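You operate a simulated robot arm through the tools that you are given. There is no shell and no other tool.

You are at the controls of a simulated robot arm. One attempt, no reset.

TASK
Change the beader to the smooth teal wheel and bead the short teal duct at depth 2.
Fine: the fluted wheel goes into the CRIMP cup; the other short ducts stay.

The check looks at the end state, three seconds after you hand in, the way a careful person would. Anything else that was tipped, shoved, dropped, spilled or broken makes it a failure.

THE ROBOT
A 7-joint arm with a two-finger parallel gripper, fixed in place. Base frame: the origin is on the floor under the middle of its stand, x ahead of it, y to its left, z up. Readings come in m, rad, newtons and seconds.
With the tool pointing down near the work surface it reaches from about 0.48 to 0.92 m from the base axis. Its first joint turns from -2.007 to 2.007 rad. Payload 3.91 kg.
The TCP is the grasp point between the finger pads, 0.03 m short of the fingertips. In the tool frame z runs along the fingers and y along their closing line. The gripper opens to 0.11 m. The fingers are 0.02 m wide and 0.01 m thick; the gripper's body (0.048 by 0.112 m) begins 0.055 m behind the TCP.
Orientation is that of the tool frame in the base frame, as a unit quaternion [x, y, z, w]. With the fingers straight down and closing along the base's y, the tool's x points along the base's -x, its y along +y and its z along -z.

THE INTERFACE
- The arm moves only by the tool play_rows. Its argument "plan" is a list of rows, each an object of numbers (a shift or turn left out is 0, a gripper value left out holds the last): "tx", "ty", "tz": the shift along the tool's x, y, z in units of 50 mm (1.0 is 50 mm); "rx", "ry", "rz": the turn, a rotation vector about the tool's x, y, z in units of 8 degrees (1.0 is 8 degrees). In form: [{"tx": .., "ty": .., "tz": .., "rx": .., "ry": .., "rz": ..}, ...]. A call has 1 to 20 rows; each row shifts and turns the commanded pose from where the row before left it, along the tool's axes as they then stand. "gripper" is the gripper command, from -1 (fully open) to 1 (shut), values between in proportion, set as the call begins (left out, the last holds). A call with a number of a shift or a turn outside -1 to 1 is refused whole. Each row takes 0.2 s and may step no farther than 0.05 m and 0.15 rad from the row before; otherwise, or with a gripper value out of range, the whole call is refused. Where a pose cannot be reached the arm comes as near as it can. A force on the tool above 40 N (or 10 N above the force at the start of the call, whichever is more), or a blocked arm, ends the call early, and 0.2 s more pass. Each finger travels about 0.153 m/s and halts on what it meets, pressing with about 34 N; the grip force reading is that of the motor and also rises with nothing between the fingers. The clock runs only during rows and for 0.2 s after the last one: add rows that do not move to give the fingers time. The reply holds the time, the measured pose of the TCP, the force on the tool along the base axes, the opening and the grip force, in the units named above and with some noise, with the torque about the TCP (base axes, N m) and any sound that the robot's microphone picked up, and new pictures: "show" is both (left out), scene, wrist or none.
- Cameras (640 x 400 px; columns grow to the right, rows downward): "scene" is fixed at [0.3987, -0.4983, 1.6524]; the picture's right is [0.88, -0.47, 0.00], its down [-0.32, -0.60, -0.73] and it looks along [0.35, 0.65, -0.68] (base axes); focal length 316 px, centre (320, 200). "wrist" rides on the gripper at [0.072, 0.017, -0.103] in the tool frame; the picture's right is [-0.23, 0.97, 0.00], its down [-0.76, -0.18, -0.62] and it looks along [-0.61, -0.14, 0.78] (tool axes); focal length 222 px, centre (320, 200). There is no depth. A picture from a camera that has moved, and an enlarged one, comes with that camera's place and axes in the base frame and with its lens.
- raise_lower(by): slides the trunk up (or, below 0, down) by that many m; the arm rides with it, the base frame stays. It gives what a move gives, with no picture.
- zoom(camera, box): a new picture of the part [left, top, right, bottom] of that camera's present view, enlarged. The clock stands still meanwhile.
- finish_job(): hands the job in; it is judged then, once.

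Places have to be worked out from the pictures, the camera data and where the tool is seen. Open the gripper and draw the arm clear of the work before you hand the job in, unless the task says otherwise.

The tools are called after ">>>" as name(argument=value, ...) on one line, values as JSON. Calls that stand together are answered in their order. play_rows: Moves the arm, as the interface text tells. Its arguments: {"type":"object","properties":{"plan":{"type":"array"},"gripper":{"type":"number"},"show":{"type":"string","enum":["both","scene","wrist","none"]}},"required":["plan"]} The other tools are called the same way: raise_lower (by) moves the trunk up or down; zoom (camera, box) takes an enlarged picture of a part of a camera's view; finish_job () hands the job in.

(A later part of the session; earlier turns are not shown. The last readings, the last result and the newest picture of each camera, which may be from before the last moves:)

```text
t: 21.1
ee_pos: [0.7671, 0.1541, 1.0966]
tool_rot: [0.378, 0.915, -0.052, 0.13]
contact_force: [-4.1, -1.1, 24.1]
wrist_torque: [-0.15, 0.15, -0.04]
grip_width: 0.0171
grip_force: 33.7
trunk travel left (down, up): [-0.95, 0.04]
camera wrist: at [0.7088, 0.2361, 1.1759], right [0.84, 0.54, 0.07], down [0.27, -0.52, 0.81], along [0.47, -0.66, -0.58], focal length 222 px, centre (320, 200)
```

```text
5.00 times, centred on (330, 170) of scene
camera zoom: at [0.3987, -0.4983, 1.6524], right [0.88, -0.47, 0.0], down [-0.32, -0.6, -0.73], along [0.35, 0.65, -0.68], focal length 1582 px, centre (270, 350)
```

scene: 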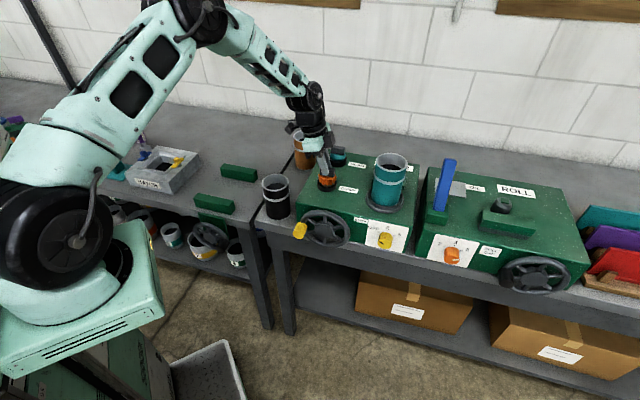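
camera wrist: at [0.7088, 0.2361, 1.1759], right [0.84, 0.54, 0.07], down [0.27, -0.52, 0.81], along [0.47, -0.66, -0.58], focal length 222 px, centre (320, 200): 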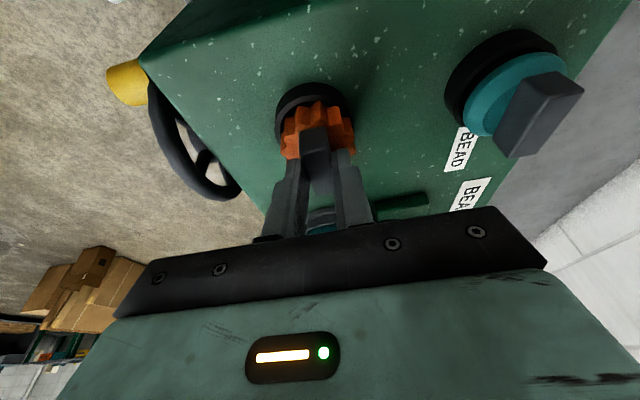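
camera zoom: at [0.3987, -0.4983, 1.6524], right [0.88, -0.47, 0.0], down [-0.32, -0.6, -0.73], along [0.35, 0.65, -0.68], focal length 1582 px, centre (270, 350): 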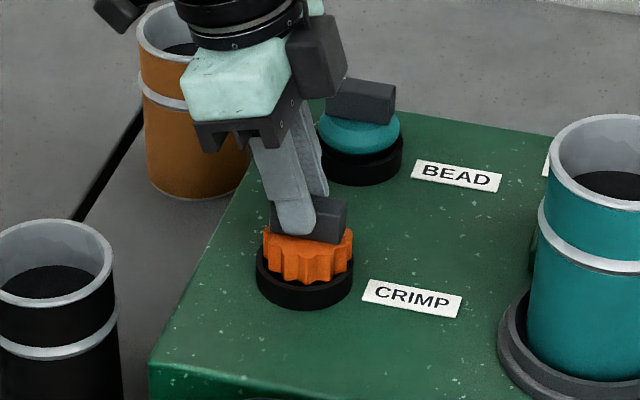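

Contact at TCP z 1.097 matches the expected seated height. I'll relieve the press slightly, then open the fingers a little.

>>> play_rows(plan=[{"tx": -0.011, "tz": -0.04}, {}], show="none")

>>> play_rows(plan=[{}, {}], gripper=0.4, show="wrist")

>>> zoom(camera="scene", box=[290, 130, 370, 210])

>>> zoom(camera="wrist", box=[230, 40, 430, 240])

```text
t: 21.8
ee_pos: [0.7666, 0.1547, 1.0977]
tool_rot: [0.377, 0.915, -0.053, 0.13]
contact_force: [-0.2, 1.3, 19.0]
wrist_torque: [-0.02, -0.16, -0.01]
grip_width: 0.0169
grip_force: 33.9
trunk travel left (down, up): [-0.95, 0.04]
```

```text
t: 22.4
ee_pos: [0.7663, 0.1548, 1.0943]
tool_rot: [0.378, 0.915, -0.055, 0.128]
contact_force: [-0.2, 0.3, 0.1]
wrist_torque: [-0.02, -0.01, -0.03]
grip_width: 0.0328
grip_force: 0.0
trunk travel left (down, up): [-0.95, 0.04]
camera wrist: at [0.7091, 0.2357, 1.1745], right [0.84, 0.54, 0.06], down [0.27, -0.52, 0.81], along [0.47, -0.66, -0.58], focal length 222 px, centre (320, 200)
```

wrist: 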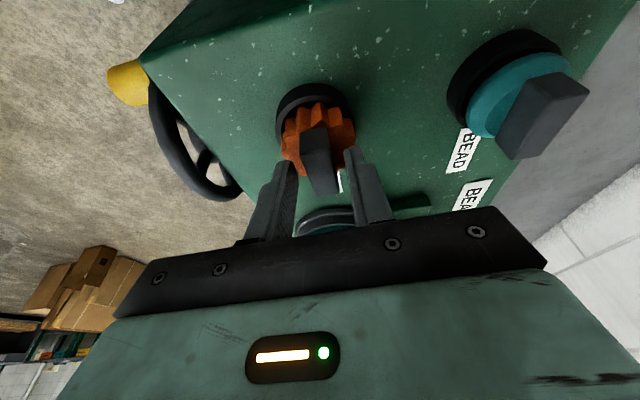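

```text
5.00 times, centred on (330, 170) of scene
camera zoom: at [0.3987, -0.4983, 1.6524], right [0.88, -0.47, 0.0], down [-0.32, -0.6, -0.73], along [0.35, 0.65, -0.68], focal length 1582 px, centre (270, 350)
```

zoom: 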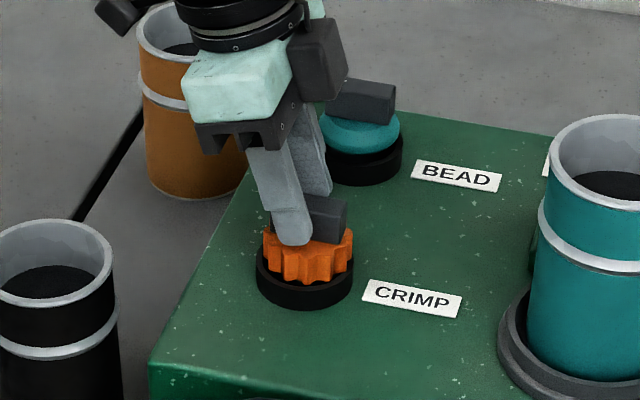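

```text
2.00 times, centred on (330, 140) of wrist
camera zoom: at [0.7091, 0.2357, 1.1745], right [0.84, 0.54, 0.06], down [0.27, -0.52, 0.81], along [0.47, -0.66, -0.58], focal length 444 px, centre (300, 320)
```

zoom: 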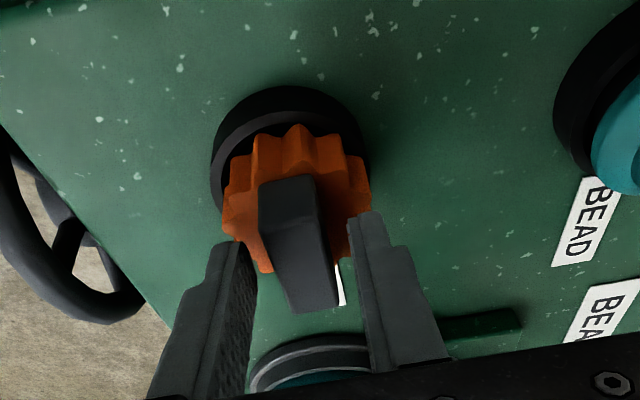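

The fluted wheel rests seated and upright in the CRIMP cup. I'll lift off vertically and move along the closing direction to above the BEAD cup, in the same orientation.

>>> play_rows(plan=[{"tx": -0.11, "tz": -0.385}, {"tx": -0.11, "tz": -0.385}, {"tx": -0.221, "tz": -0.769}, {"ty": 0.87}, {"ty": 0.87}, {"ty": 0.87}, {}, {}], show="both")

>>> zoom(camera="wrist", box=[230, 40, 430, 240])

>>> zoom(camera="scene", box=[280, 100, 400, 220])

```text
t: 24.1
ee_pos: [0.8583, 0.247, 1.1762]
tool_rot: [0.378, 0.915, -0.053, 0.128]
contact_force: [1.2, 0.2, 0.3]
wrist_torque: [-0.01, 0.04, 0.01]
grip_width: 0.0328
grip_force: 0.1
trunk travel left (down, up): [-0.95, 0.04]
camera wrist: at [0.8004, 0.3293, 1.256], right [0.84, 0.54, 0.06], down [0.27, -0.52, 0.81], along [0.47, -0.66, -0.58], focal length 222 px, centre (320, 200)
```

scene: 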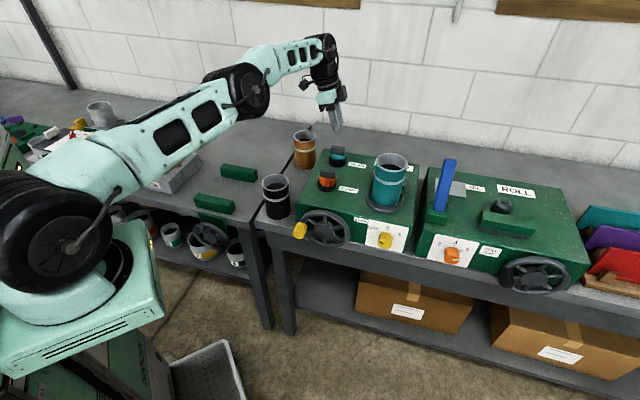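
wrist: 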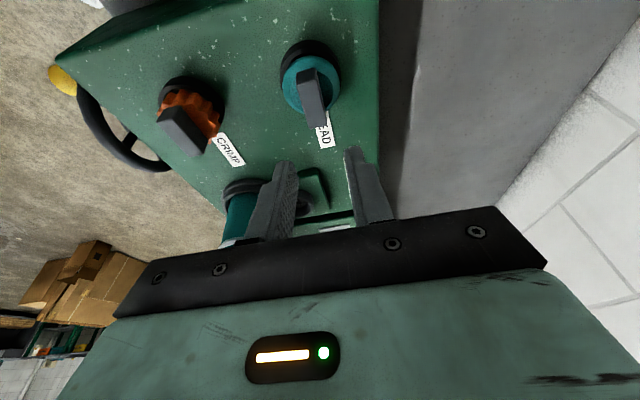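

```text
2.00 times, centred on (330, 140) of wrist
camera zoom: at [0.8004, 0.3293, 1.256], right [0.84, 0.54, 0.06], down [0.27, -0.52, 0.81], along [0.47, -0.66, -0.58], focal length 444 px, centre (300, 320)
```

zoom: 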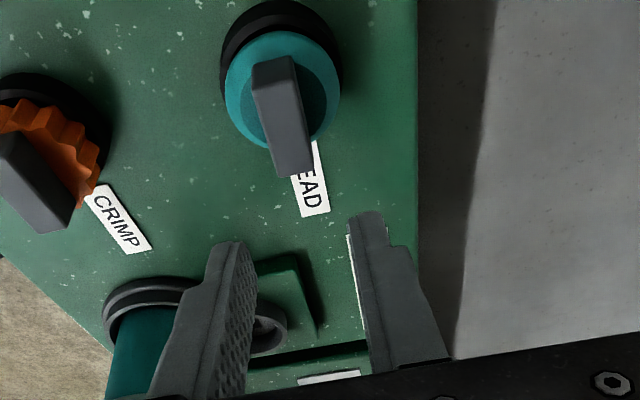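

```text
3.33 times, centred on (340, 160) of scene
camera zoom: at [0.3987, -0.4983, 1.6524], right [0.88, -0.47, 0.0], down [-0.32, -0.6, -0.73], along [0.35, 0.65, -0.68], focal length 1055 px, centre (253, 333)
```

zoom: 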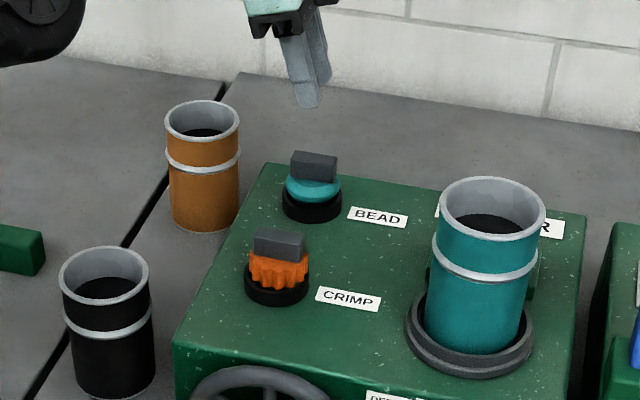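

The teal tab is aligned to within 2 mm (y_t about -0.002). I'll correct that, descend most of the way and check.

>>> play_rows(plan=[{"tx": 0.1, "ty": -0.04, "tz": 0.352}, {"tx": 0.1, "tz": 0.352}, {"tx": 0.1, "tz": 0.352}, {}], show="wrist")

>>> zoom(camera="wrist", box=[230, 40, 430, 240])

```text
t: 25.1
ee_pos: [0.8567, 0.2457, 1.1197]
tool_rot: [0.377, 0.916, -0.054, 0.13]
contact_force: [0.2, 0.8, 0.1]
wrist_torque: [-0.01, 0.03, -0.01]
grip_width: 0.033
grip_force: 0.2
trunk travel left (down, up): [-0.95, 0.04]
camera wrist: at [0.7995, 0.3274, 1.2007], right [0.84, 0.54, 0.06], down [0.27, -0.52, 0.81], along [0.47, -0.66, -0.58], focal length 222 px, centre (320, 200)
```

wrist: 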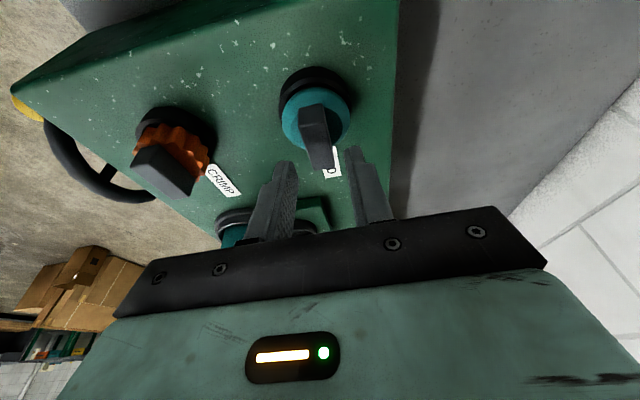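

```text
2.00 times, centred on (330, 140) of wrist
camera zoom: at [0.7995, 0.3274, 1.2007], right [0.84, 0.54, 0.06], down [0.27, -0.52, 0.81], along [0.47, -0.66, -0.58], focal length 444 px, centre (300, 320)
```

zoom: 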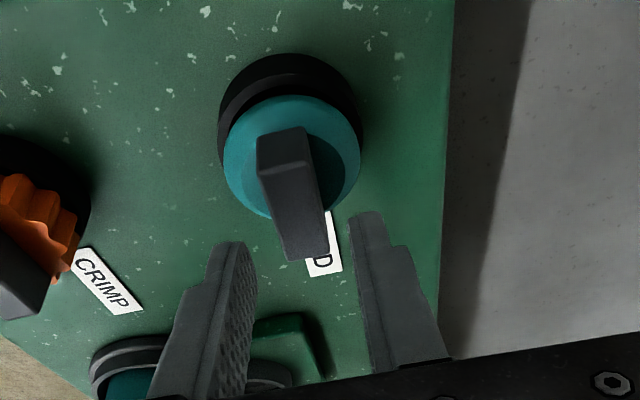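

>>> play_rows(plan=[{"tx": 0.061, "tz": 0.211}, {"tx": 0.061, "tz": 0.211}, {}], show="wrist")

>>> zoom(camera="wrist", box=[230, 40, 430, 240])

```text
t: 25.9
ee_pos: [0.8564, 0.2438, 1.0995]
tool_rot: [0.378, 0.915, -0.053, 0.129]
contact_force: [0.1, -0.4, -0.7]
wrist_torque: [0.0, 0.0, -0.01]
grip_width: 0.033
grip_force: 0.0
out of reach, approached as far as the arm can: row 1
trunk travel left (down, up): [-0.95, 0.04]
camera wrist: at [0.7978, 0.3259, 1.1792], right [0.84, 0.54, 0.06], down [0.27, -0.52, 0.81], along [0.47, -0.66, -0.58], focal length 222 px, centre (320, 200)
```

wrist: 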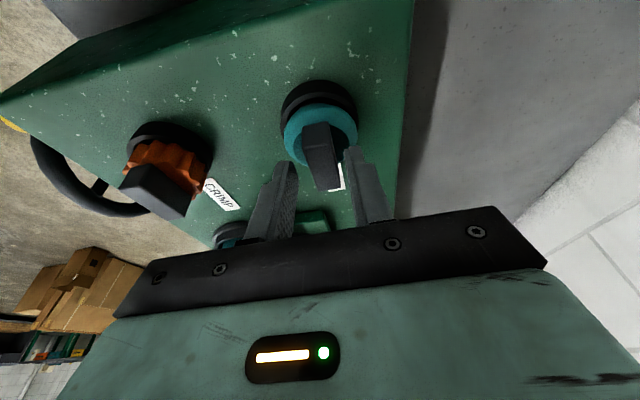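

```text
2.00 times, centred on (330, 140) of wrist
camera zoom: at [0.7978, 0.3259, 1.1792], right [0.84, 0.54, 0.06], down [0.27, -0.52, 0.81], along [0.47, -0.66, -0.58], focal length 444 px, centre (300, 320)
```

zoom: 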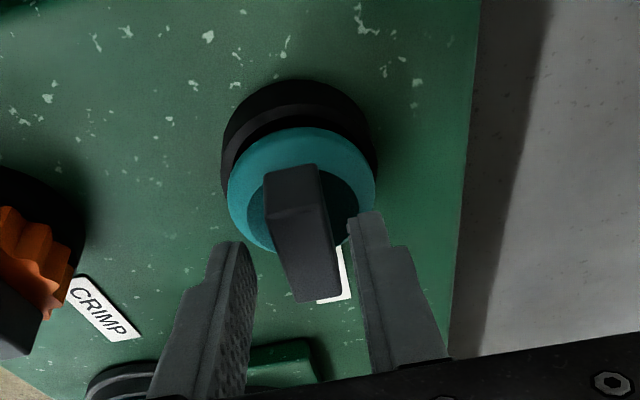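

Row 1 was flagged at the reach limit and left the hand about 2 to 3 mm low in y. I'll nudge +y in the tool frame to centre on the tab and see if it's reachable.

>>> play_rows(plan=[{"ty": 0.05}, {}], show="wrist")

>>> zoom(camera="wrist", box=[230, 40, 430, 240])

```text
t: 26.6
ee_pos: [0.8563, 0.2437, 1.1003]
tool_rot: [0.377, 0.916, -0.053, 0.129]
contact_force: [0.3, -1.2, -0.8]
wrist_torque: [0.0, 0.01, -0.02]
grip_width: 0.033
grip_force: 0.0
trunk travel left (down, up): [-0.95, 0.04]
camera wrist: at [0.7978, 0.3258, 1.1794], right [0.84, 0.54, 0.06], down [0.27, -0.52, 0.81], along [0.47, -0.66, -0.58], focal length 222 px, centre (320, 200)
```

wrist: 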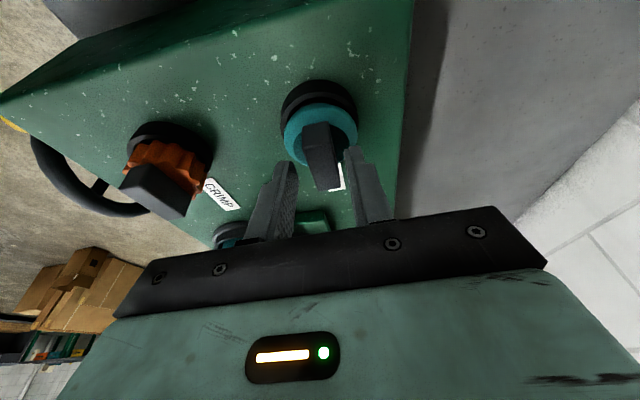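

```text
2.00 times, centred on (330, 140) of wrist
camera zoom: at [0.7978, 0.3258, 1.1794], right [0.84, 0.54, 0.06], down [0.27, -0.52, 0.81], along [0.47, -0.66, -0.58], focal length 444 px, centre (300, 320)
```

zoom: 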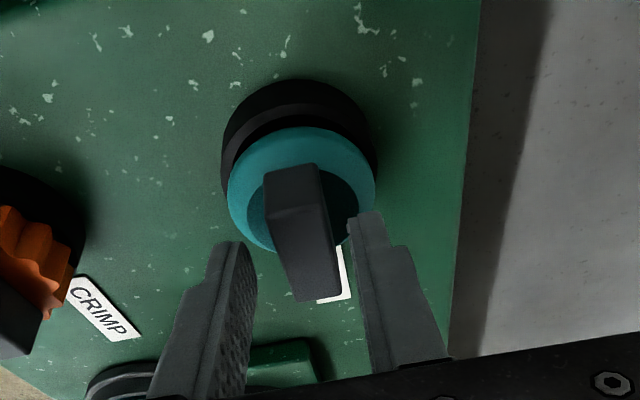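

>>> zoom(camera="scene", box=[0, 0, 640, 400])

```text
1.00 times, centred on (320, 200) of scene (not enlarged: the box is as wide or as high as the picture)
camera zoom: at [0.3987, -0.4983, 1.6524], right [0.88, -0.47, 0.0], down [-0.32, -0.6, -0.73], along [0.35, 0.65, -0.68], focal length 316 px, centre (320, 200)
```

zoom: 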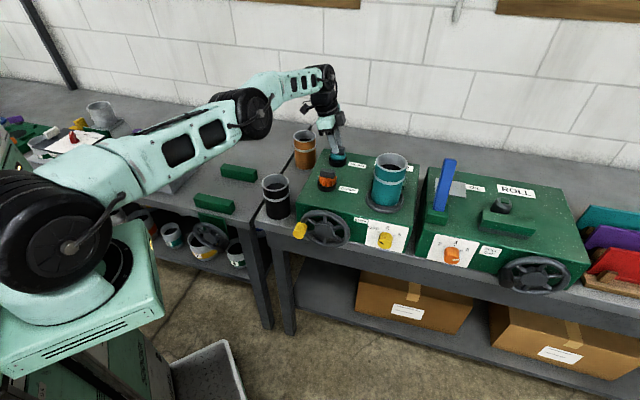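

The hand won't move further out here; it looks like a joint limit at this height. I'll rise, lower the trunk 6 cm so the arm's own posture matches the height that worked, then come back down.

>>> play_rows(plan=[{"tx": -0.276, "tz": -0.95}, {"tx": -0.276, "tz": -0.95}, {}], show="none")

>>> raise_lower(by=-0.06)

>>> play_rows(plan=[{}], show="both")

>>> zoom(camera="wrist", box=[230, 40, 430, 240])

```text
t: 27.4
ee_pos: [0.8594, 0.2449, 1.1991]
tool_rot: [0.377, 0.916, -0.052, 0.128]
contact_force: [-0.2, -0.7, 0.2]
wrist_torque: [0.01, 0.0, -0.04]
grip_width: 0.033
grip_force: 0.2
trunk travel left (down, up): [-0.95, 0.04]
```

```text
t: 28.4
ee_pos: [0.8613, 0.2457, 1.1383]
tool_rot: [0.378, 0.915, -0.053, 0.128]
contact_force: [0.8, 0.1, 0.2]
wrist_torque: [-0.02, 0.01, 0.0]
grip_width: 0.0331
grip_force: 0.1
trunk travel left (down, up): [-0.89, 0.1]
```

```text
t: 28.8
ee_pos: [0.8601, 0.2445, 1.1379]
tool_rot: [0.378, 0.916, -0.052, 0.128]
contact_force: [-0.1, -1.1, -0.5]
wrist_torque: [-0.03, 0.0, -0.01]
grip_width: 0.0332
grip_force: 0.0
trunk travel left (down, up): [-0.89, 0.1]
camera wrist: at [0.8021, 0.3269, 1.2185], right [0.84, 0.54, 0.06], down [0.27, -0.52, 0.81], along [0.47, -0.66, -0.58], focal length 222 px, centre (320, 200)
```

scene: 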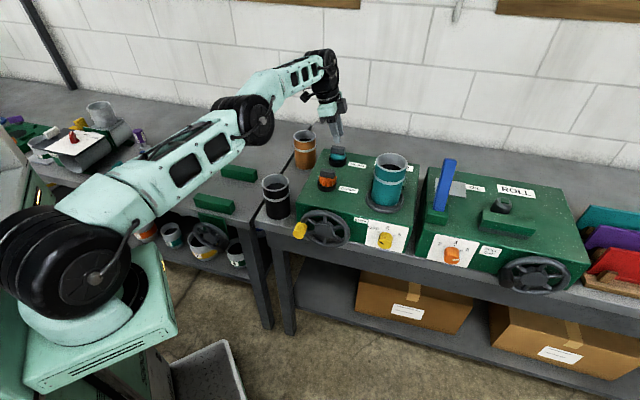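
wrist: 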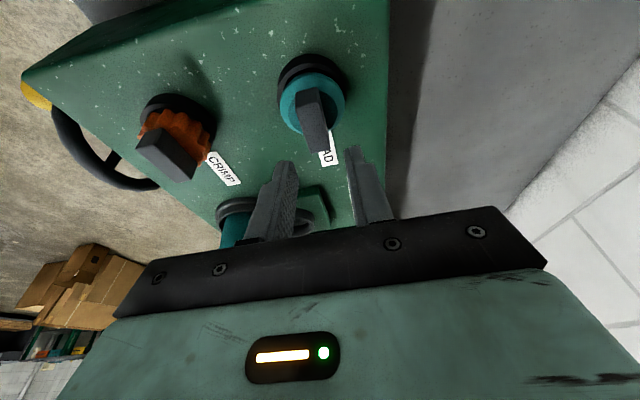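

```text
2.00 times, centred on (330, 140) of wrist
camera zoom: at [0.8021, 0.3269, 1.2185], right [0.84, 0.54, 0.06], down [0.27, -0.52, 0.81], along [0.47, -0.66, -0.58], focal length 444 px, centre (300, 320)
```

zoom: 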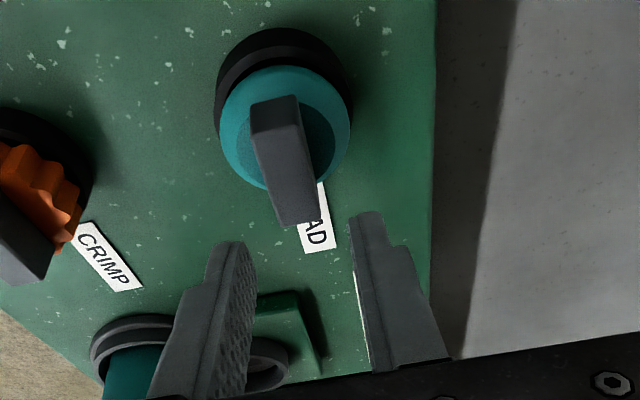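

Trunk is down 6 cm. The tab is at the expected place relative to the TCP; I'll shift about 2.6 mm along the tab and descend to the gripping height.

>>> play_rows(plan=[{"tx": 0.083, "tz": 0.226}, {"tx": 0.083, "tz": 0.226}, {"tx": 0.083, "tz": 0.226}, {}], show="wrist")

>>> zoom(camera="wrist", box=[230, 40, 430, 240])

```text
t: 29.8
ee_pos: [0.8566, 0.2478, 1.1027]
tool_rot: [0.378, 0.915, -0.054, 0.129]
contact_force: [-0.3, -0.1, 0.4]
wrist_torque: [0.01, 0.02, -0.03]
grip_width: 0.0329
grip_force: 0.1
trunk travel left (down, up): [-0.89, 0.1]
camera wrist: at [0.7995, 0.3292, 1.1823], right [0.84, 0.54, 0.06], down [0.27, -0.52, 0.81], along [0.47, -0.66, -0.58], focal length 222 px, centre (320, 200)
```

wrist: 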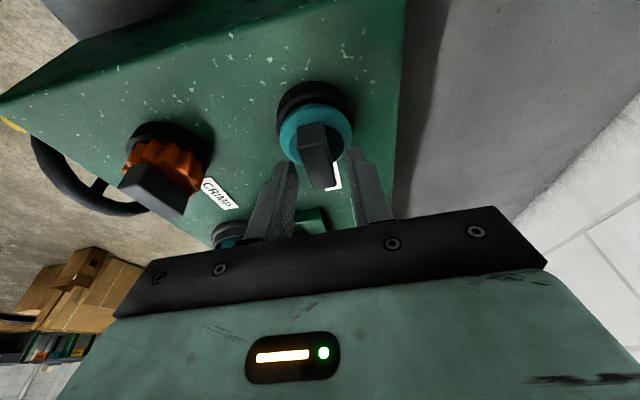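

```text
2.00 times, centred on (330, 140) of wrist
camera zoom: at [0.7995, 0.3292, 1.1823], right [0.84, 0.54, 0.06], down [0.27, -0.52, 0.81], along [0.47, -0.66, -0.58], focal length 444 px, centre (300, 320)
```

zoom: 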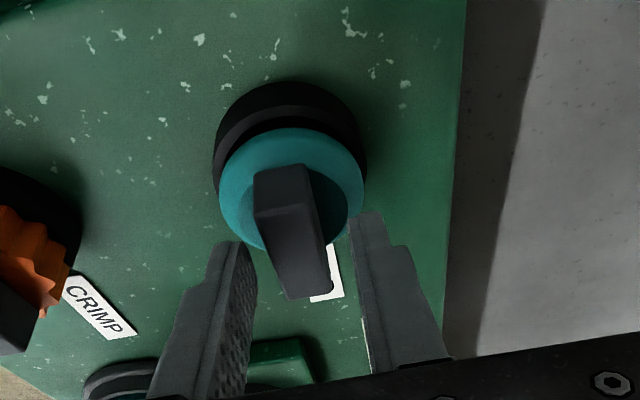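

The tab is centred between the fingers. Another 5 mm down matches the earlier grip geometry, then I'll close.

>>> play_rows(plan=[{"tx": 0.0276, "tz": 0.0961}, {}], show="none")

>>> play_rows(plan=[{}, {}, {}], gripper=1.0, show="wrist")

>>> zoom(camera="wrist", box=[230, 40, 430, 240])

```text
t: 30.4
ee_pos: [0.8571, 0.247, 1.0982]
tool_rot: [0.377, 0.916, -0.053, 0.129]
contact_force: [0.0, 0.1, 0.3]
wrist_torque: [-0.02, -0.01, 0.0]
grip_width: 0.0331
grip_force: 0.0
trunk travel left (down, up): [-0.89, 0.1]
```

```text
t: 31.1
ee_pos: [0.8579, 0.2484, 1.0974]
tool_rot: [0.378, 0.916, -0.052, 0.128]
contact_force: [0.0, 0.9, 1.1]
wrist_torque: [0.02, 0.03, 0.01]
grip_width: 0.0175
grip_force: 33.9
trunk travel left (down, up): [-0.89, 0.1]
camera wrist: at [0.7994, 0.3293, 1.1776], right [0.84, 0.54, 0.06], down [0.27, -0.52, 0.81], along [0.47, -0.66, -0.58], focal length 222 px, centre (320, 200)
```

wrist: 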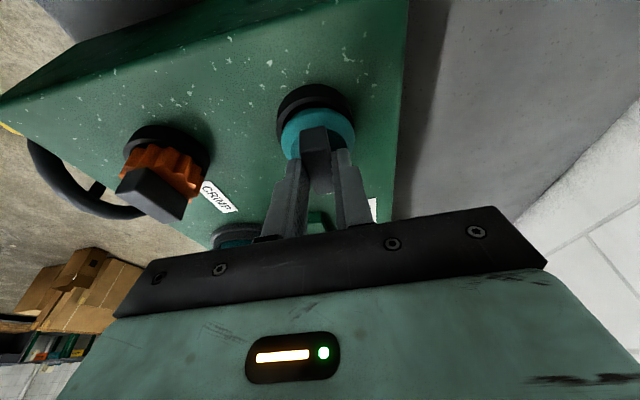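

```text
2.00 times, centred on (330, 140) of wrist
camera zoom: at [0.7994, 0.3293, 1.1776], right [0.84, 0.54, 0.06], down [0.27, -0.52, 0.81], along [0.47, -0.66, -0.58], focal length 444 px, centre (300, 320)
```

zoom: 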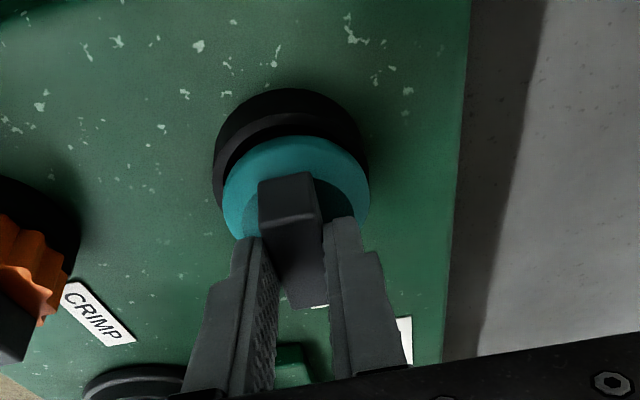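

The grip matches the reference view (width 0.0175). I'll raise the trunk 6 cm, which also lifts the wheel straight out of its cup.

>>> raise_lower(by=0.06)

>>> play_rows(plan=[{"tx": -0.11, "tz": -0.385}, {"tx": -0.11, "tz": -0.385}, {}], show="both")

>>> zoom(camera="wrist", box=[230, 40, 430, 240])

>>> zoom(camera="scene", box=[280, 80, 420, 220])

```text
t: 32.1
ee_pos: [0.8578, 0.2478, 1.1586]
tool_rot: [0.377, 0.916, -0.053, 0.129]
contact_force: [0.6, -1.0, -1.7]
wrist_torque: [0.03, 0.02, 0.02]
grip_width: 0.0169
grip_force: 33.9
trunk travel left (down, up): [-0.95, 0.04]
```

```text
t: 33.0
ee_pos: [0.8573, 0.2461, 1.1966]
tool_rot: [0.377, 0.916, -0.054, 0.129]
contact_force: [0.5, -0.2, -1.0]
wrist_torque: [-0.01, -0.01, -0.02]
grip_width: 0.0174
grip_force: 34.5
trunk travel left (down, up): [-0.95, 0.04]
camera wrist: at [0.7993, 0.3289, 1.2766], right [0.84, 0.54, 0.06], down [0.27, -0.52, 0.81], along [0.47, -0.66, -0.58], focal length 222 px, centre (320, 200)
```

scene: 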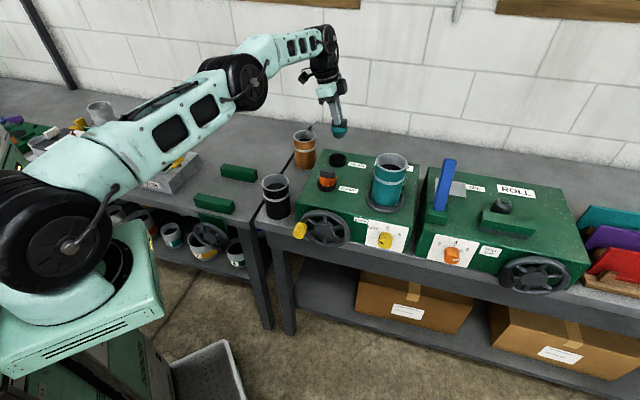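
wrist: 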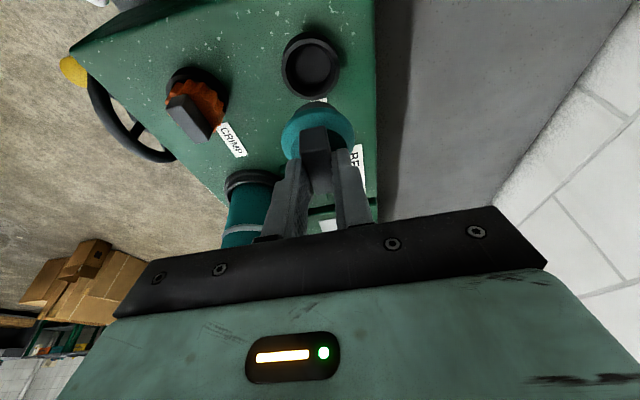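

```text
2.00 times, centred on (330, 140) of wrist
camera zoom: at [0.7993, 0.3289, 1.2766], right [0.84, 0.54, 0.06], down [0.27, -0.52, 0.81], along [0.47, -0.66, -0.58], focal length 444 px, centre (300, 320)
```

zoom: 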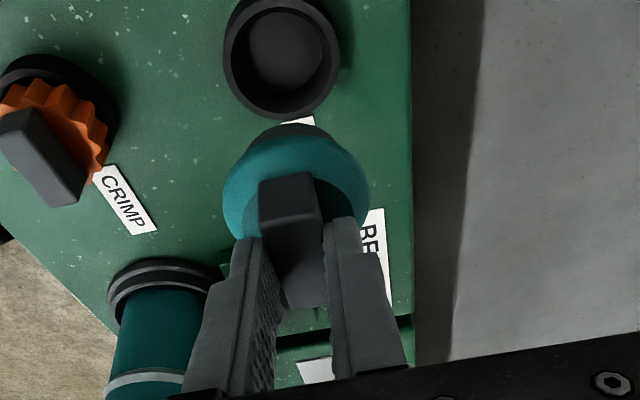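

```text
2.86 times, centred on (350, 150) of scene
camera zoom: at [0.3987, -0.4983, 1.6524], right [0.88, -0.47, 0.0], down [-0.32, -0.6, -0.73], along [0.35, 0.65, -0.68], focal length 904 px, centre (234, 343)
```

zoom: 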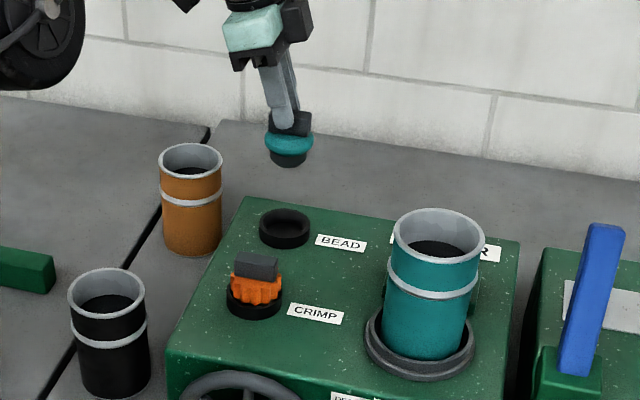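

I'm holding the teal wheel cleanly. I'll move across at height, then along the machine width to hover over the empty hub.

>>> play_rows(plan=[{"ty": -0.724}, {"ty": -0.724}, {"tx": -0.8615, "tz": 0.2475}, {"tx": -0.8615, "tz": 0.2475}, {"tx": -0.8615, "tz": 0.2475}, {"tx": -0.8615, "tz": 0.2475}, {}, {}], show="both")

>>> zoom(camera="wrist", box=[230, 40, 430, 240])

>>> zoom(camera="scene", box=[320, 80, 460, 220])

```text
t: 34.8
ee_pos: [0.9348, 0.07, 1.1969]
tool_rot: [0.377, 0.916, -0.053, 0.128]
contact_force: [0.5, 0.1, -1.1]
wrist_torque: [0.06, 0.02, -0.01]
grip_width: 0.0174
grip_force: 34.0
trunk travel left (down, up): [-0.95, 0.04]
camera wrist: at [0.8763, 0.1504, 1.2781], right [0.84, 0.54, 0.06], down [0.27, -0.52, 0.81], along [0.47, -0.66, -0.58], focal length 222 px, centre (320, 200)
```

scene: 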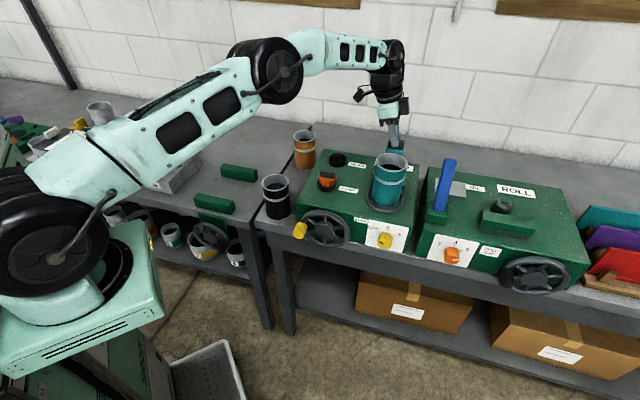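
wrist: 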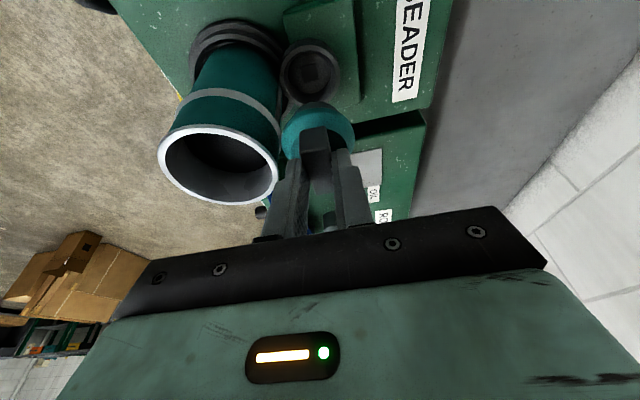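

```text
2.00 times, centred on (330, 140) of wrist
camera zoom: at [0.8763, 0.1504, 1.2781], right [0.84, 0.54, 0.06], down [0.27, -0.52, 0.81], along [0.47, -0.66, -0.58], focal length 444 px, centre (300, 320)
```

zoom: 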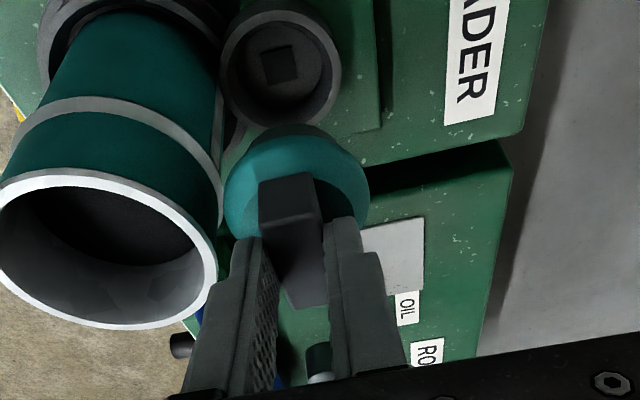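

```text
2.86 times, centred on (390, 150) of scene
camera zoom: at [0.3987, -0.4983, 1.6524], right [0.88, -0.47, 0.0], down [-0.32, -0.6, -0.73], along [0.35, 0.65, -0.68], focal length 904 px, centre (120, 343)
```

zoom: 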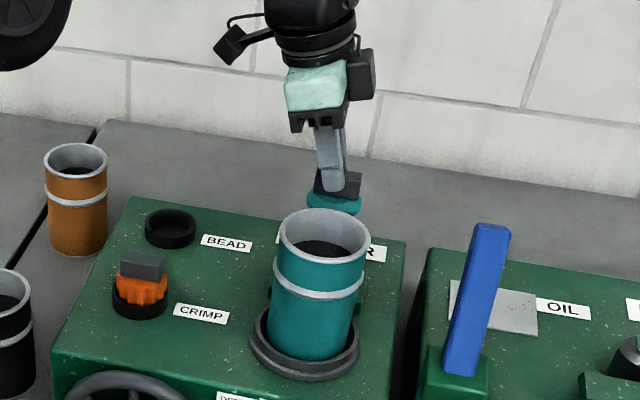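

The hub is a ring with a square drive, and the held wheel lines up with it as recorded for the fluted wheel. I'll descend to just above the hub and check.

>>> play_rows(plan=[{"tx": 0.1012, "tz": 0.3524}, {"tx": 0.1012, "tz": 0.3524}, {"tx": 0.1012, "tz": 0.3524}, {}, {}], show="wrist")

>>> zoom(camera="wrist", box=[230, 60, 410, 240])

```text
t: 36.0
ee_pos: [0.9344, 0.0682, 1.1436]
tool_rot: [0.377, 0.916, -0.053, 0.129]
contact_force: [0.5, -0.5, -0.7]
wrist_torque: [0.01, -0.02, 0.0]
grip_width: 0.017
grip_force: 33.9
trunk travel left (down, up): [-0.95, 0.04]
camera wrist: at [0.8761, 0.1503, 1.224], right [0.84, 0.54, 0.06], down [0.27, -0.52, 0.81], along [0.47, -0.66, -0.58], focal length 222 px, centre (320, 200)
```

wrist: 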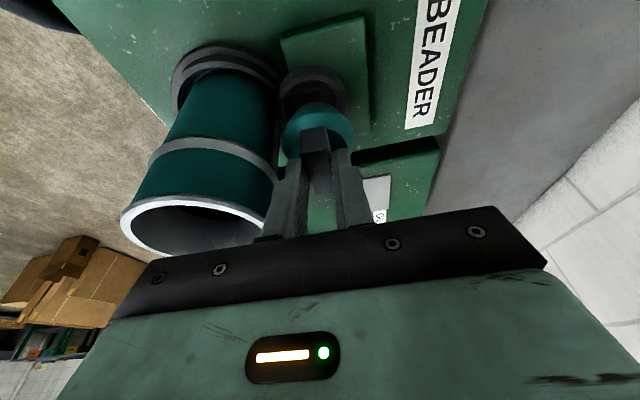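

```text
2.22 times, centred on (320, 150) of wrist
camera zoom: at [0.8761, 0.1503, 1.224], right [0.84, 0.54, 0.06], down [0.27, -0.52, 0.81], along [0.47, -0.66, -0.58], focal length 494 px, centre (320, 311)
```

zoom: 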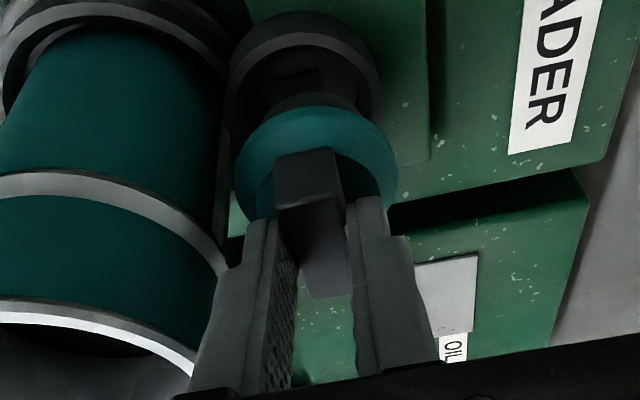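

The geometry matches the frame from when the fluted wheel was lifted off. I'll continue straight down in small steps.

>>> play_rows(plan=[{"tx": 0.0331, "tz": 0.1153}, {"tx": 0.0331, "tz": 0.1153}, {"tx": 0.0331, "tz": 0.1153}, {}], show="none")

>>> play_rows(plan=[{"tx": 0.0221, "tz": 0.0769}, {"tx": 0.0221, "tz": 0.0769}, {}], show="wrist")

>>> zoom(camera="wrist", box=[230, 60, 410, 240])

```text
t: 37.0
ee_pos: [0.9345, 0.0691, 1.1254]
tool_rot: [0.378, 0.915, -0.053, 0.128]
contact_force: [-0.3, 0.2, -0.9]
wrist_torque: [0.0, 0.02, -0.01]
grip_width: 0.0171
grip_force: 34.1
trunk travel left (down, up): [-0.95, 0.04]
```

```text
t: 37.8
ee_pos: [0.9339, 0.0709, 1.1152]
tool_rot: [0.377, 0.916, -0.053, 0.129]
contact_force: [0.6, -0.1, -1.8]
wrist_torque: [0.05, 0.03, -0.01]
grip_width: 0.0169
grip_force: 33.5
trunk travel left (down, up): [-0.95, 0.04]
camera wrist: at [0.8757, 0.1515, 1.1961], right [0.84, 0.54, 0.06], down [0.27, -0.52, 0.81], along [0.47, -0.66, -0.58], focal length 222 px, centre (320, 200)
```

wrist: 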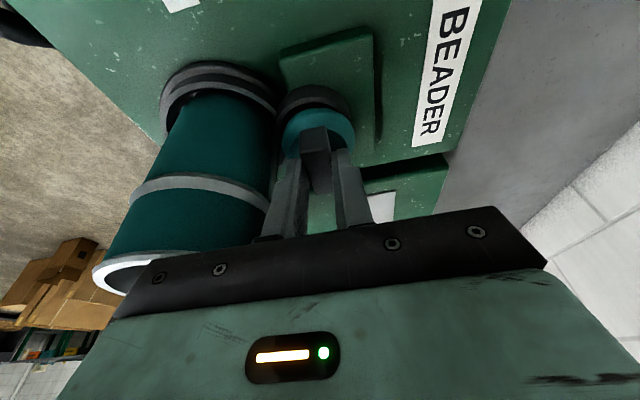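

```text
2.22 times, centred on (320, 150) of wrist
camera zoom: at [0.8757, 0.1515, 1.1961], right [0.84, 0.54, 0.06], down [0.27, -0.52, 0.81], along [0.47, -0.66, -0.58], focal length 494 px, centre (320, 311)
```

zoom: 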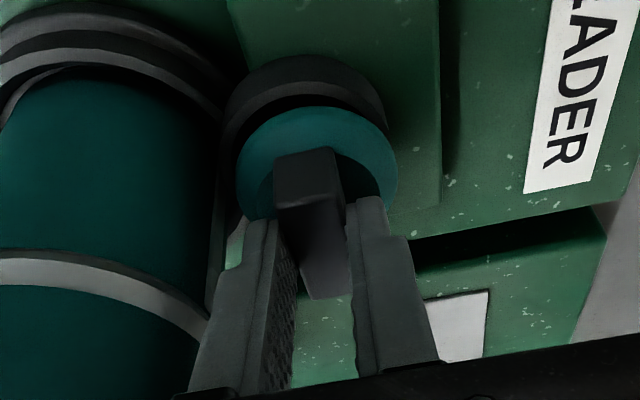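

Still no contact. I'll lower 2 mm at a time until the force shows seating.

>>> play_rows(plan=[{"tx": 0.011, "tz": 0.0384}, {}], show="none")

>>> play_rows(plan=[{"tx": 0.011, "tz": 0.0384}, {}], show="none")

```text
t: 38.4
ee_pos: [0.9335, 0.0711, 1.1157]
tool_rot: [0.378, 0.915, -0.053, 0.131]
contact_force: [-0.8, -0.8, 6.7]
wrist_torque: [-0.05, 0.09, -0.02]
grip_width: 0.0173
grip_force: 34.0
trunk travel left (down, up): [-0.95, 0.04]
```

```text
t: 39.0
ee_pos: [0.9327, 0.0699, 1.1147]
tool_rot: [0.378, 0.915, -0.052, 0.131]
contact_force: [-2.3, -0.9, 21.4]
wrist_torque: [-0.08, 0.23, -0.01]
grip_width: 0.0171
grip_force: 34.5
trunk travel left (down, up): [-0.95, 0.04]
```

Contact builds at z 1.115, the same seat height as the fluted wheel. I'll relieve the press and open to 0.030 only, since the duct is close.

>>> play_rows(plan=[{"tx": -0.014, "tz": -0.05}, {}], show="none")

>>> play_rows(plan=[{}, {}], gripper=0.455, show="wrist")

>>> zoom(camera="wrist", box=[230, 60, 410, 240])

```text
t: 39.5
ee_pos: [0.934, 0.0709, 1.116]
tool_rot: [0.377, 0.915, -0.053, 0.131]
contact_force: [3.9, 0.6, 12.7]
wrist_torque: [0.01, -0.33, 0.03]
grip_width: 0.0173
grip_force: 33.8
trunk travel left (down, up): [-0.95, 0.04]
```

```text
t: 40.1
ee_pos: [0.9335, 0.0691, 1.1134]
tool_rot: [0.377, 0.916, -0.052, 0.129]
contact_force: [-0.5, 0.1, -0.3]
wrist_torque: [0.0, 0.0, -0.01]
grip_width: 0.0299
grip_force: 0.0
trunk travel left (down, up): [-0.95, 0.04]
camera wrist: at [0.8756, 0.1514, 1.1943], right [0.84, 0.54, 0.06], down [0.27, -0.52, 0.81], along [0.47, -0.66, -0.58], focal length 222 px, centre (320, 200)
```

wrist: 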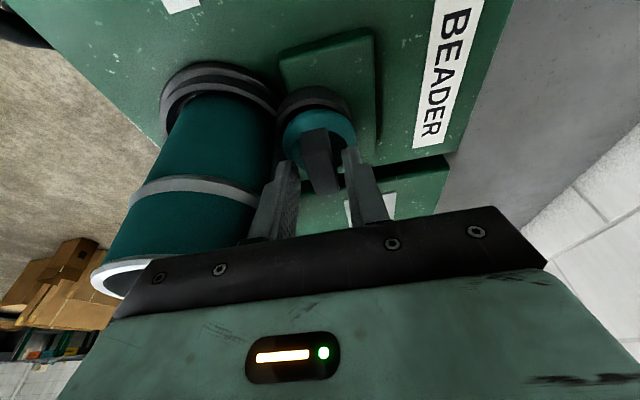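

```text
2.22 times, centred on (320, 150) of wrist
camera zoom: at [0.8756, 0.1514, 1.1943], right [0.84, 0.54, 0.06], down [0.27, -0.52, 0.81], along [0.47, -0.66, -0.58], focal length 494 px, centre (320, 311)
```

zoom: 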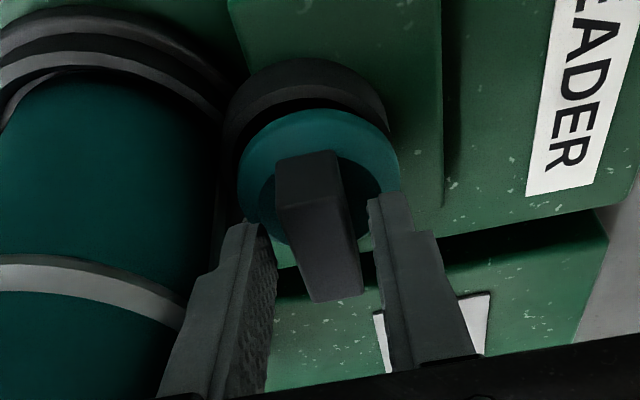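

Released; the wheel stays put. I'll withdraw straight up and look.

>>> play_rows(plan=[{"tx": -0.055, "tz": -0.192}, {"tx": -0.11, "tz": -0.385}, {"tx": -0.11, "tz": -0.385}, {"tx": -0.22, "tz": -0.769}, {"tx": 0.6, "tz": -0.5}, {"tx": 0.6, "tz": -0.3}, {"tx": 0.6, "tz": -0.3}, {"tx": 0.6, "tz": -0.3}, {}], show="both")

>>> zoom(camera="wrist", box=[230, 40, 430, 240])

>>> zoom(camera="scene", box=[270, 130, 430, 270])

```text
t: 42.1
ee_pos: [0.8376, 0.1659, 1.2412]
tool_rot: [0.378, 0.915, -0.052, 0.129]
contact_force: [-0.9, 0.0, 0.1]
wrist_torque: [0.01, -0.02, 0.03]
grip_width: 0.03
grip_force: 0.1
trunk travel left (down, up): [-0.95, 0.04]
camera wrist: at [0.7802, 0.2478, 1.3196], right [0.84, 0.54, 0.06], down [0.27, -0.52, 0.81], along [0.47, -0.66, -0.58], focal length 222 px, centre (320, 200)
```

scene: 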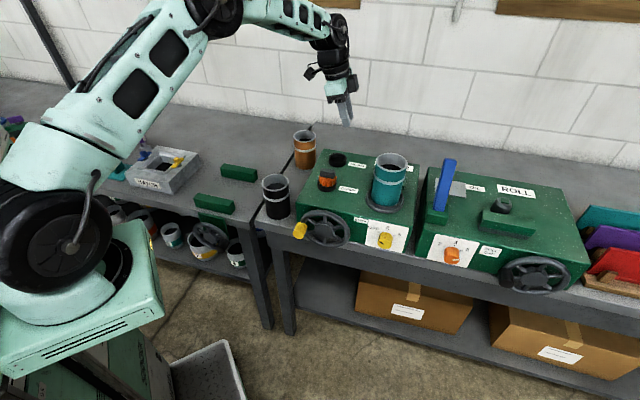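
wrist: 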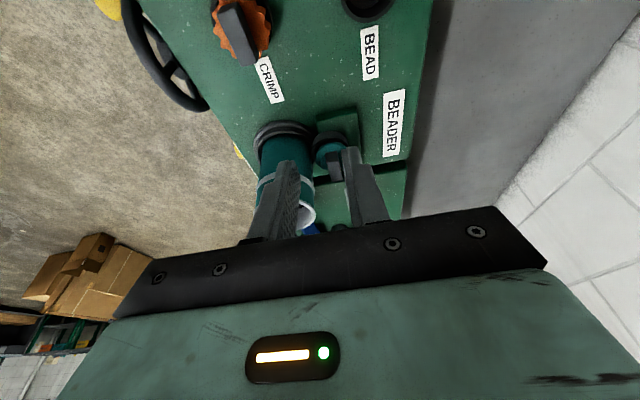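

```text
2.00 times, centred on (330, 140) of wrist
camera zoom: at [0.7802, 0.2478, 1.3196], right [0.84, 0.54, 0.06], down [0.27, -0.52, 0.81], along [0.47, -0.66, -0.58], focal length 444 px, centre (300, 320)
```

zoom: 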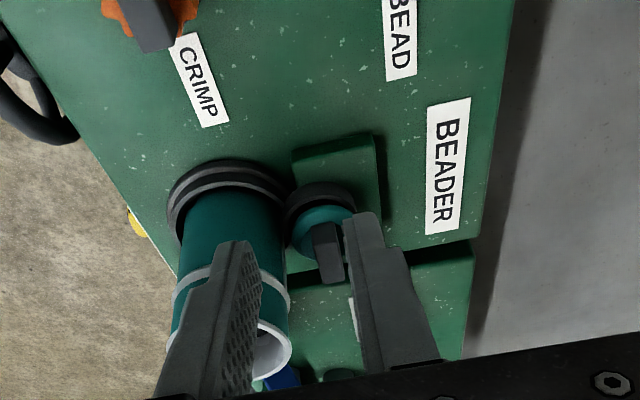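

```text
2.86 times, centred on (350, 200) of scene
camera zoom: at [0.3987, -0.4983, 1.6524], right [0.88, -0.47, 0.0], down [-0.32, -0.6, -0.73], along [0.35, 0.65, -0.68], focal length 904 px, centre (234, 200)
```

zoom: 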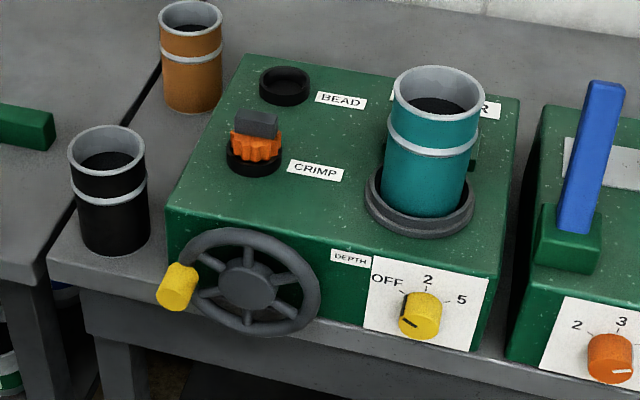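

The wheel swap looks right. Next I'll look at the depth panel and crank up close.

>>> zoom(camera="scene", box=[355, 205, 425, 260])

>>> zoom(camera="scene", box=[280, 190, 420, 270])

>>> zoom(camera="scene", box=[420, 230, 500, 280])

```text
7.27 times, centred on (390, 232) of scene
camera zoom: at [0.3987, -0.4983, 1.6524], right [0.88, -0.47, 0.0], down [-0.32, -0.6, -0.73], along [0.35, 0.65, -0.68], focal length 2302 px, centre (-189, -36)
```

zoom: 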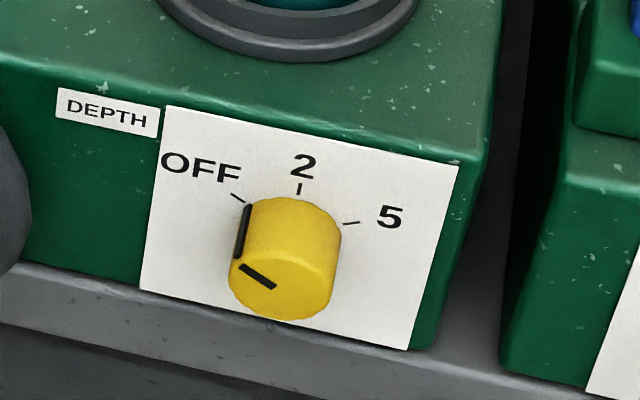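

```text
4.57 times, centred on (350, 230) of scene
camera zoom: at [0.3987, -0.4983, 1.6524], right [0.88, -0.47, 0.0], down [-0.32, -0.6, -0.73], along [0.35, 0.65, -0.68], focal length 1447 px, centre (183, 63)
```

zoom: 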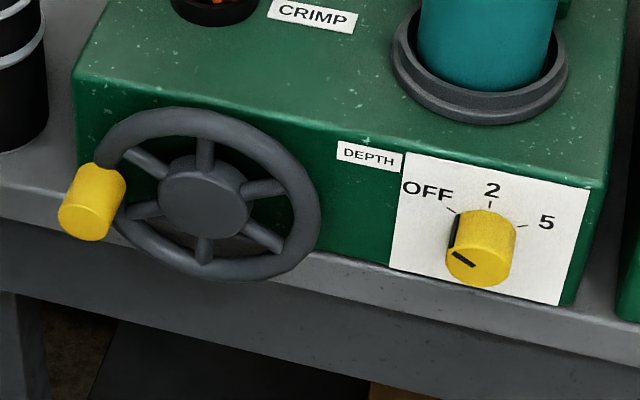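

```text
8.00 times, centred on (460, 255) of scene
camera zoom: at [0.3987, -0.4983, 1.6524], right [0.88, -0.47, 0.0], down [-0.32, -0.6, -0.73], along [0.35, 0.65, -0.68], focal length 2532 px, centre (-800, -240)
```

zoom: 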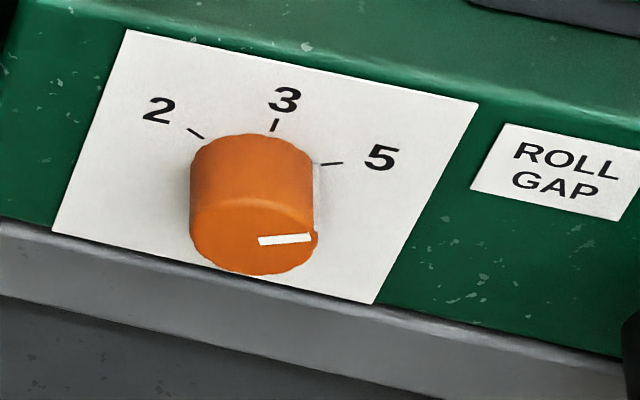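

The depth knob is a cylinder of about 42 mm diameter and 30 mm length on the vertical front face, set at OFF (-60°). "2" is at 12 o'clock, so it needs a 60° clockwise turn. I'll bring the arm around in front of the machine and level the tool first.

>>> play_rows(plan=[{"ry": 1.0}, {"ry": 1.0}, {"tx": -0.054, "ty": -0.815, "tz": -0.026}, {"tx": -0.054, "ty": -0.815, "tz": -0.026}, {"tx": -0.054, "ty": -0.815, "tz": -0.026}, {"tx": -0.054, "ty": -0.815, "tz": -0.026}, {"tx": -0.054, "ty": -0.815, "tz": -0.026}, {"tx": -0.054, "ty": -0.815, "tz": -0.026}, {"tx": -0.054, "ty": -0.815, "tz": -0.026}, {}], gripper=-1, show="both")

```text
t: 44.4
ee_pos: [0.6493, -0.0536, 1.2497]
tool_rot: [0.381, 0.925, 0.002, -0.001]
contact_force: [-0.9, -0.8, -0.8]
wrist_torque: [-0.01, 0.02, -0.01]
grip_width: 0.11
grip_force: 0.0
trunk travel left (down, up): [-0.95, 0.04]
camera wrist: at [0.6091, 0.0102, 1.3529], right [0.85, 0.53, 0.0], down [0.41, -0.66, 0.62], along [0.33, -0.53, -0.78], focal length 222 px, centre (320, 200)
```

scene: 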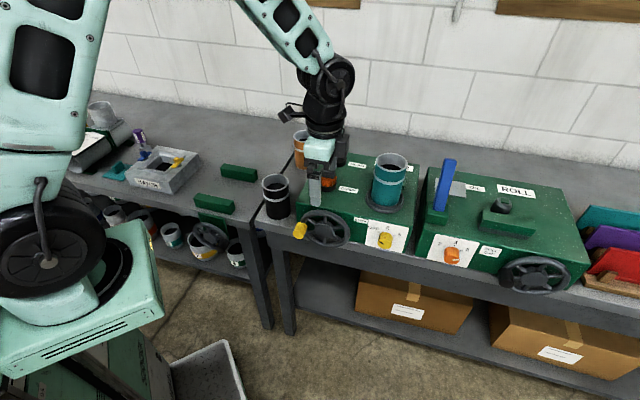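
wrist: 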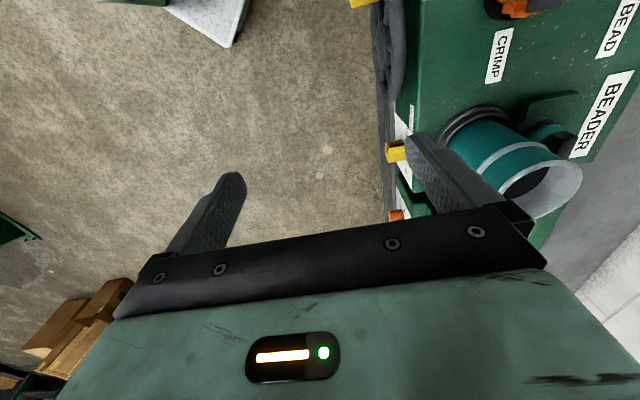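

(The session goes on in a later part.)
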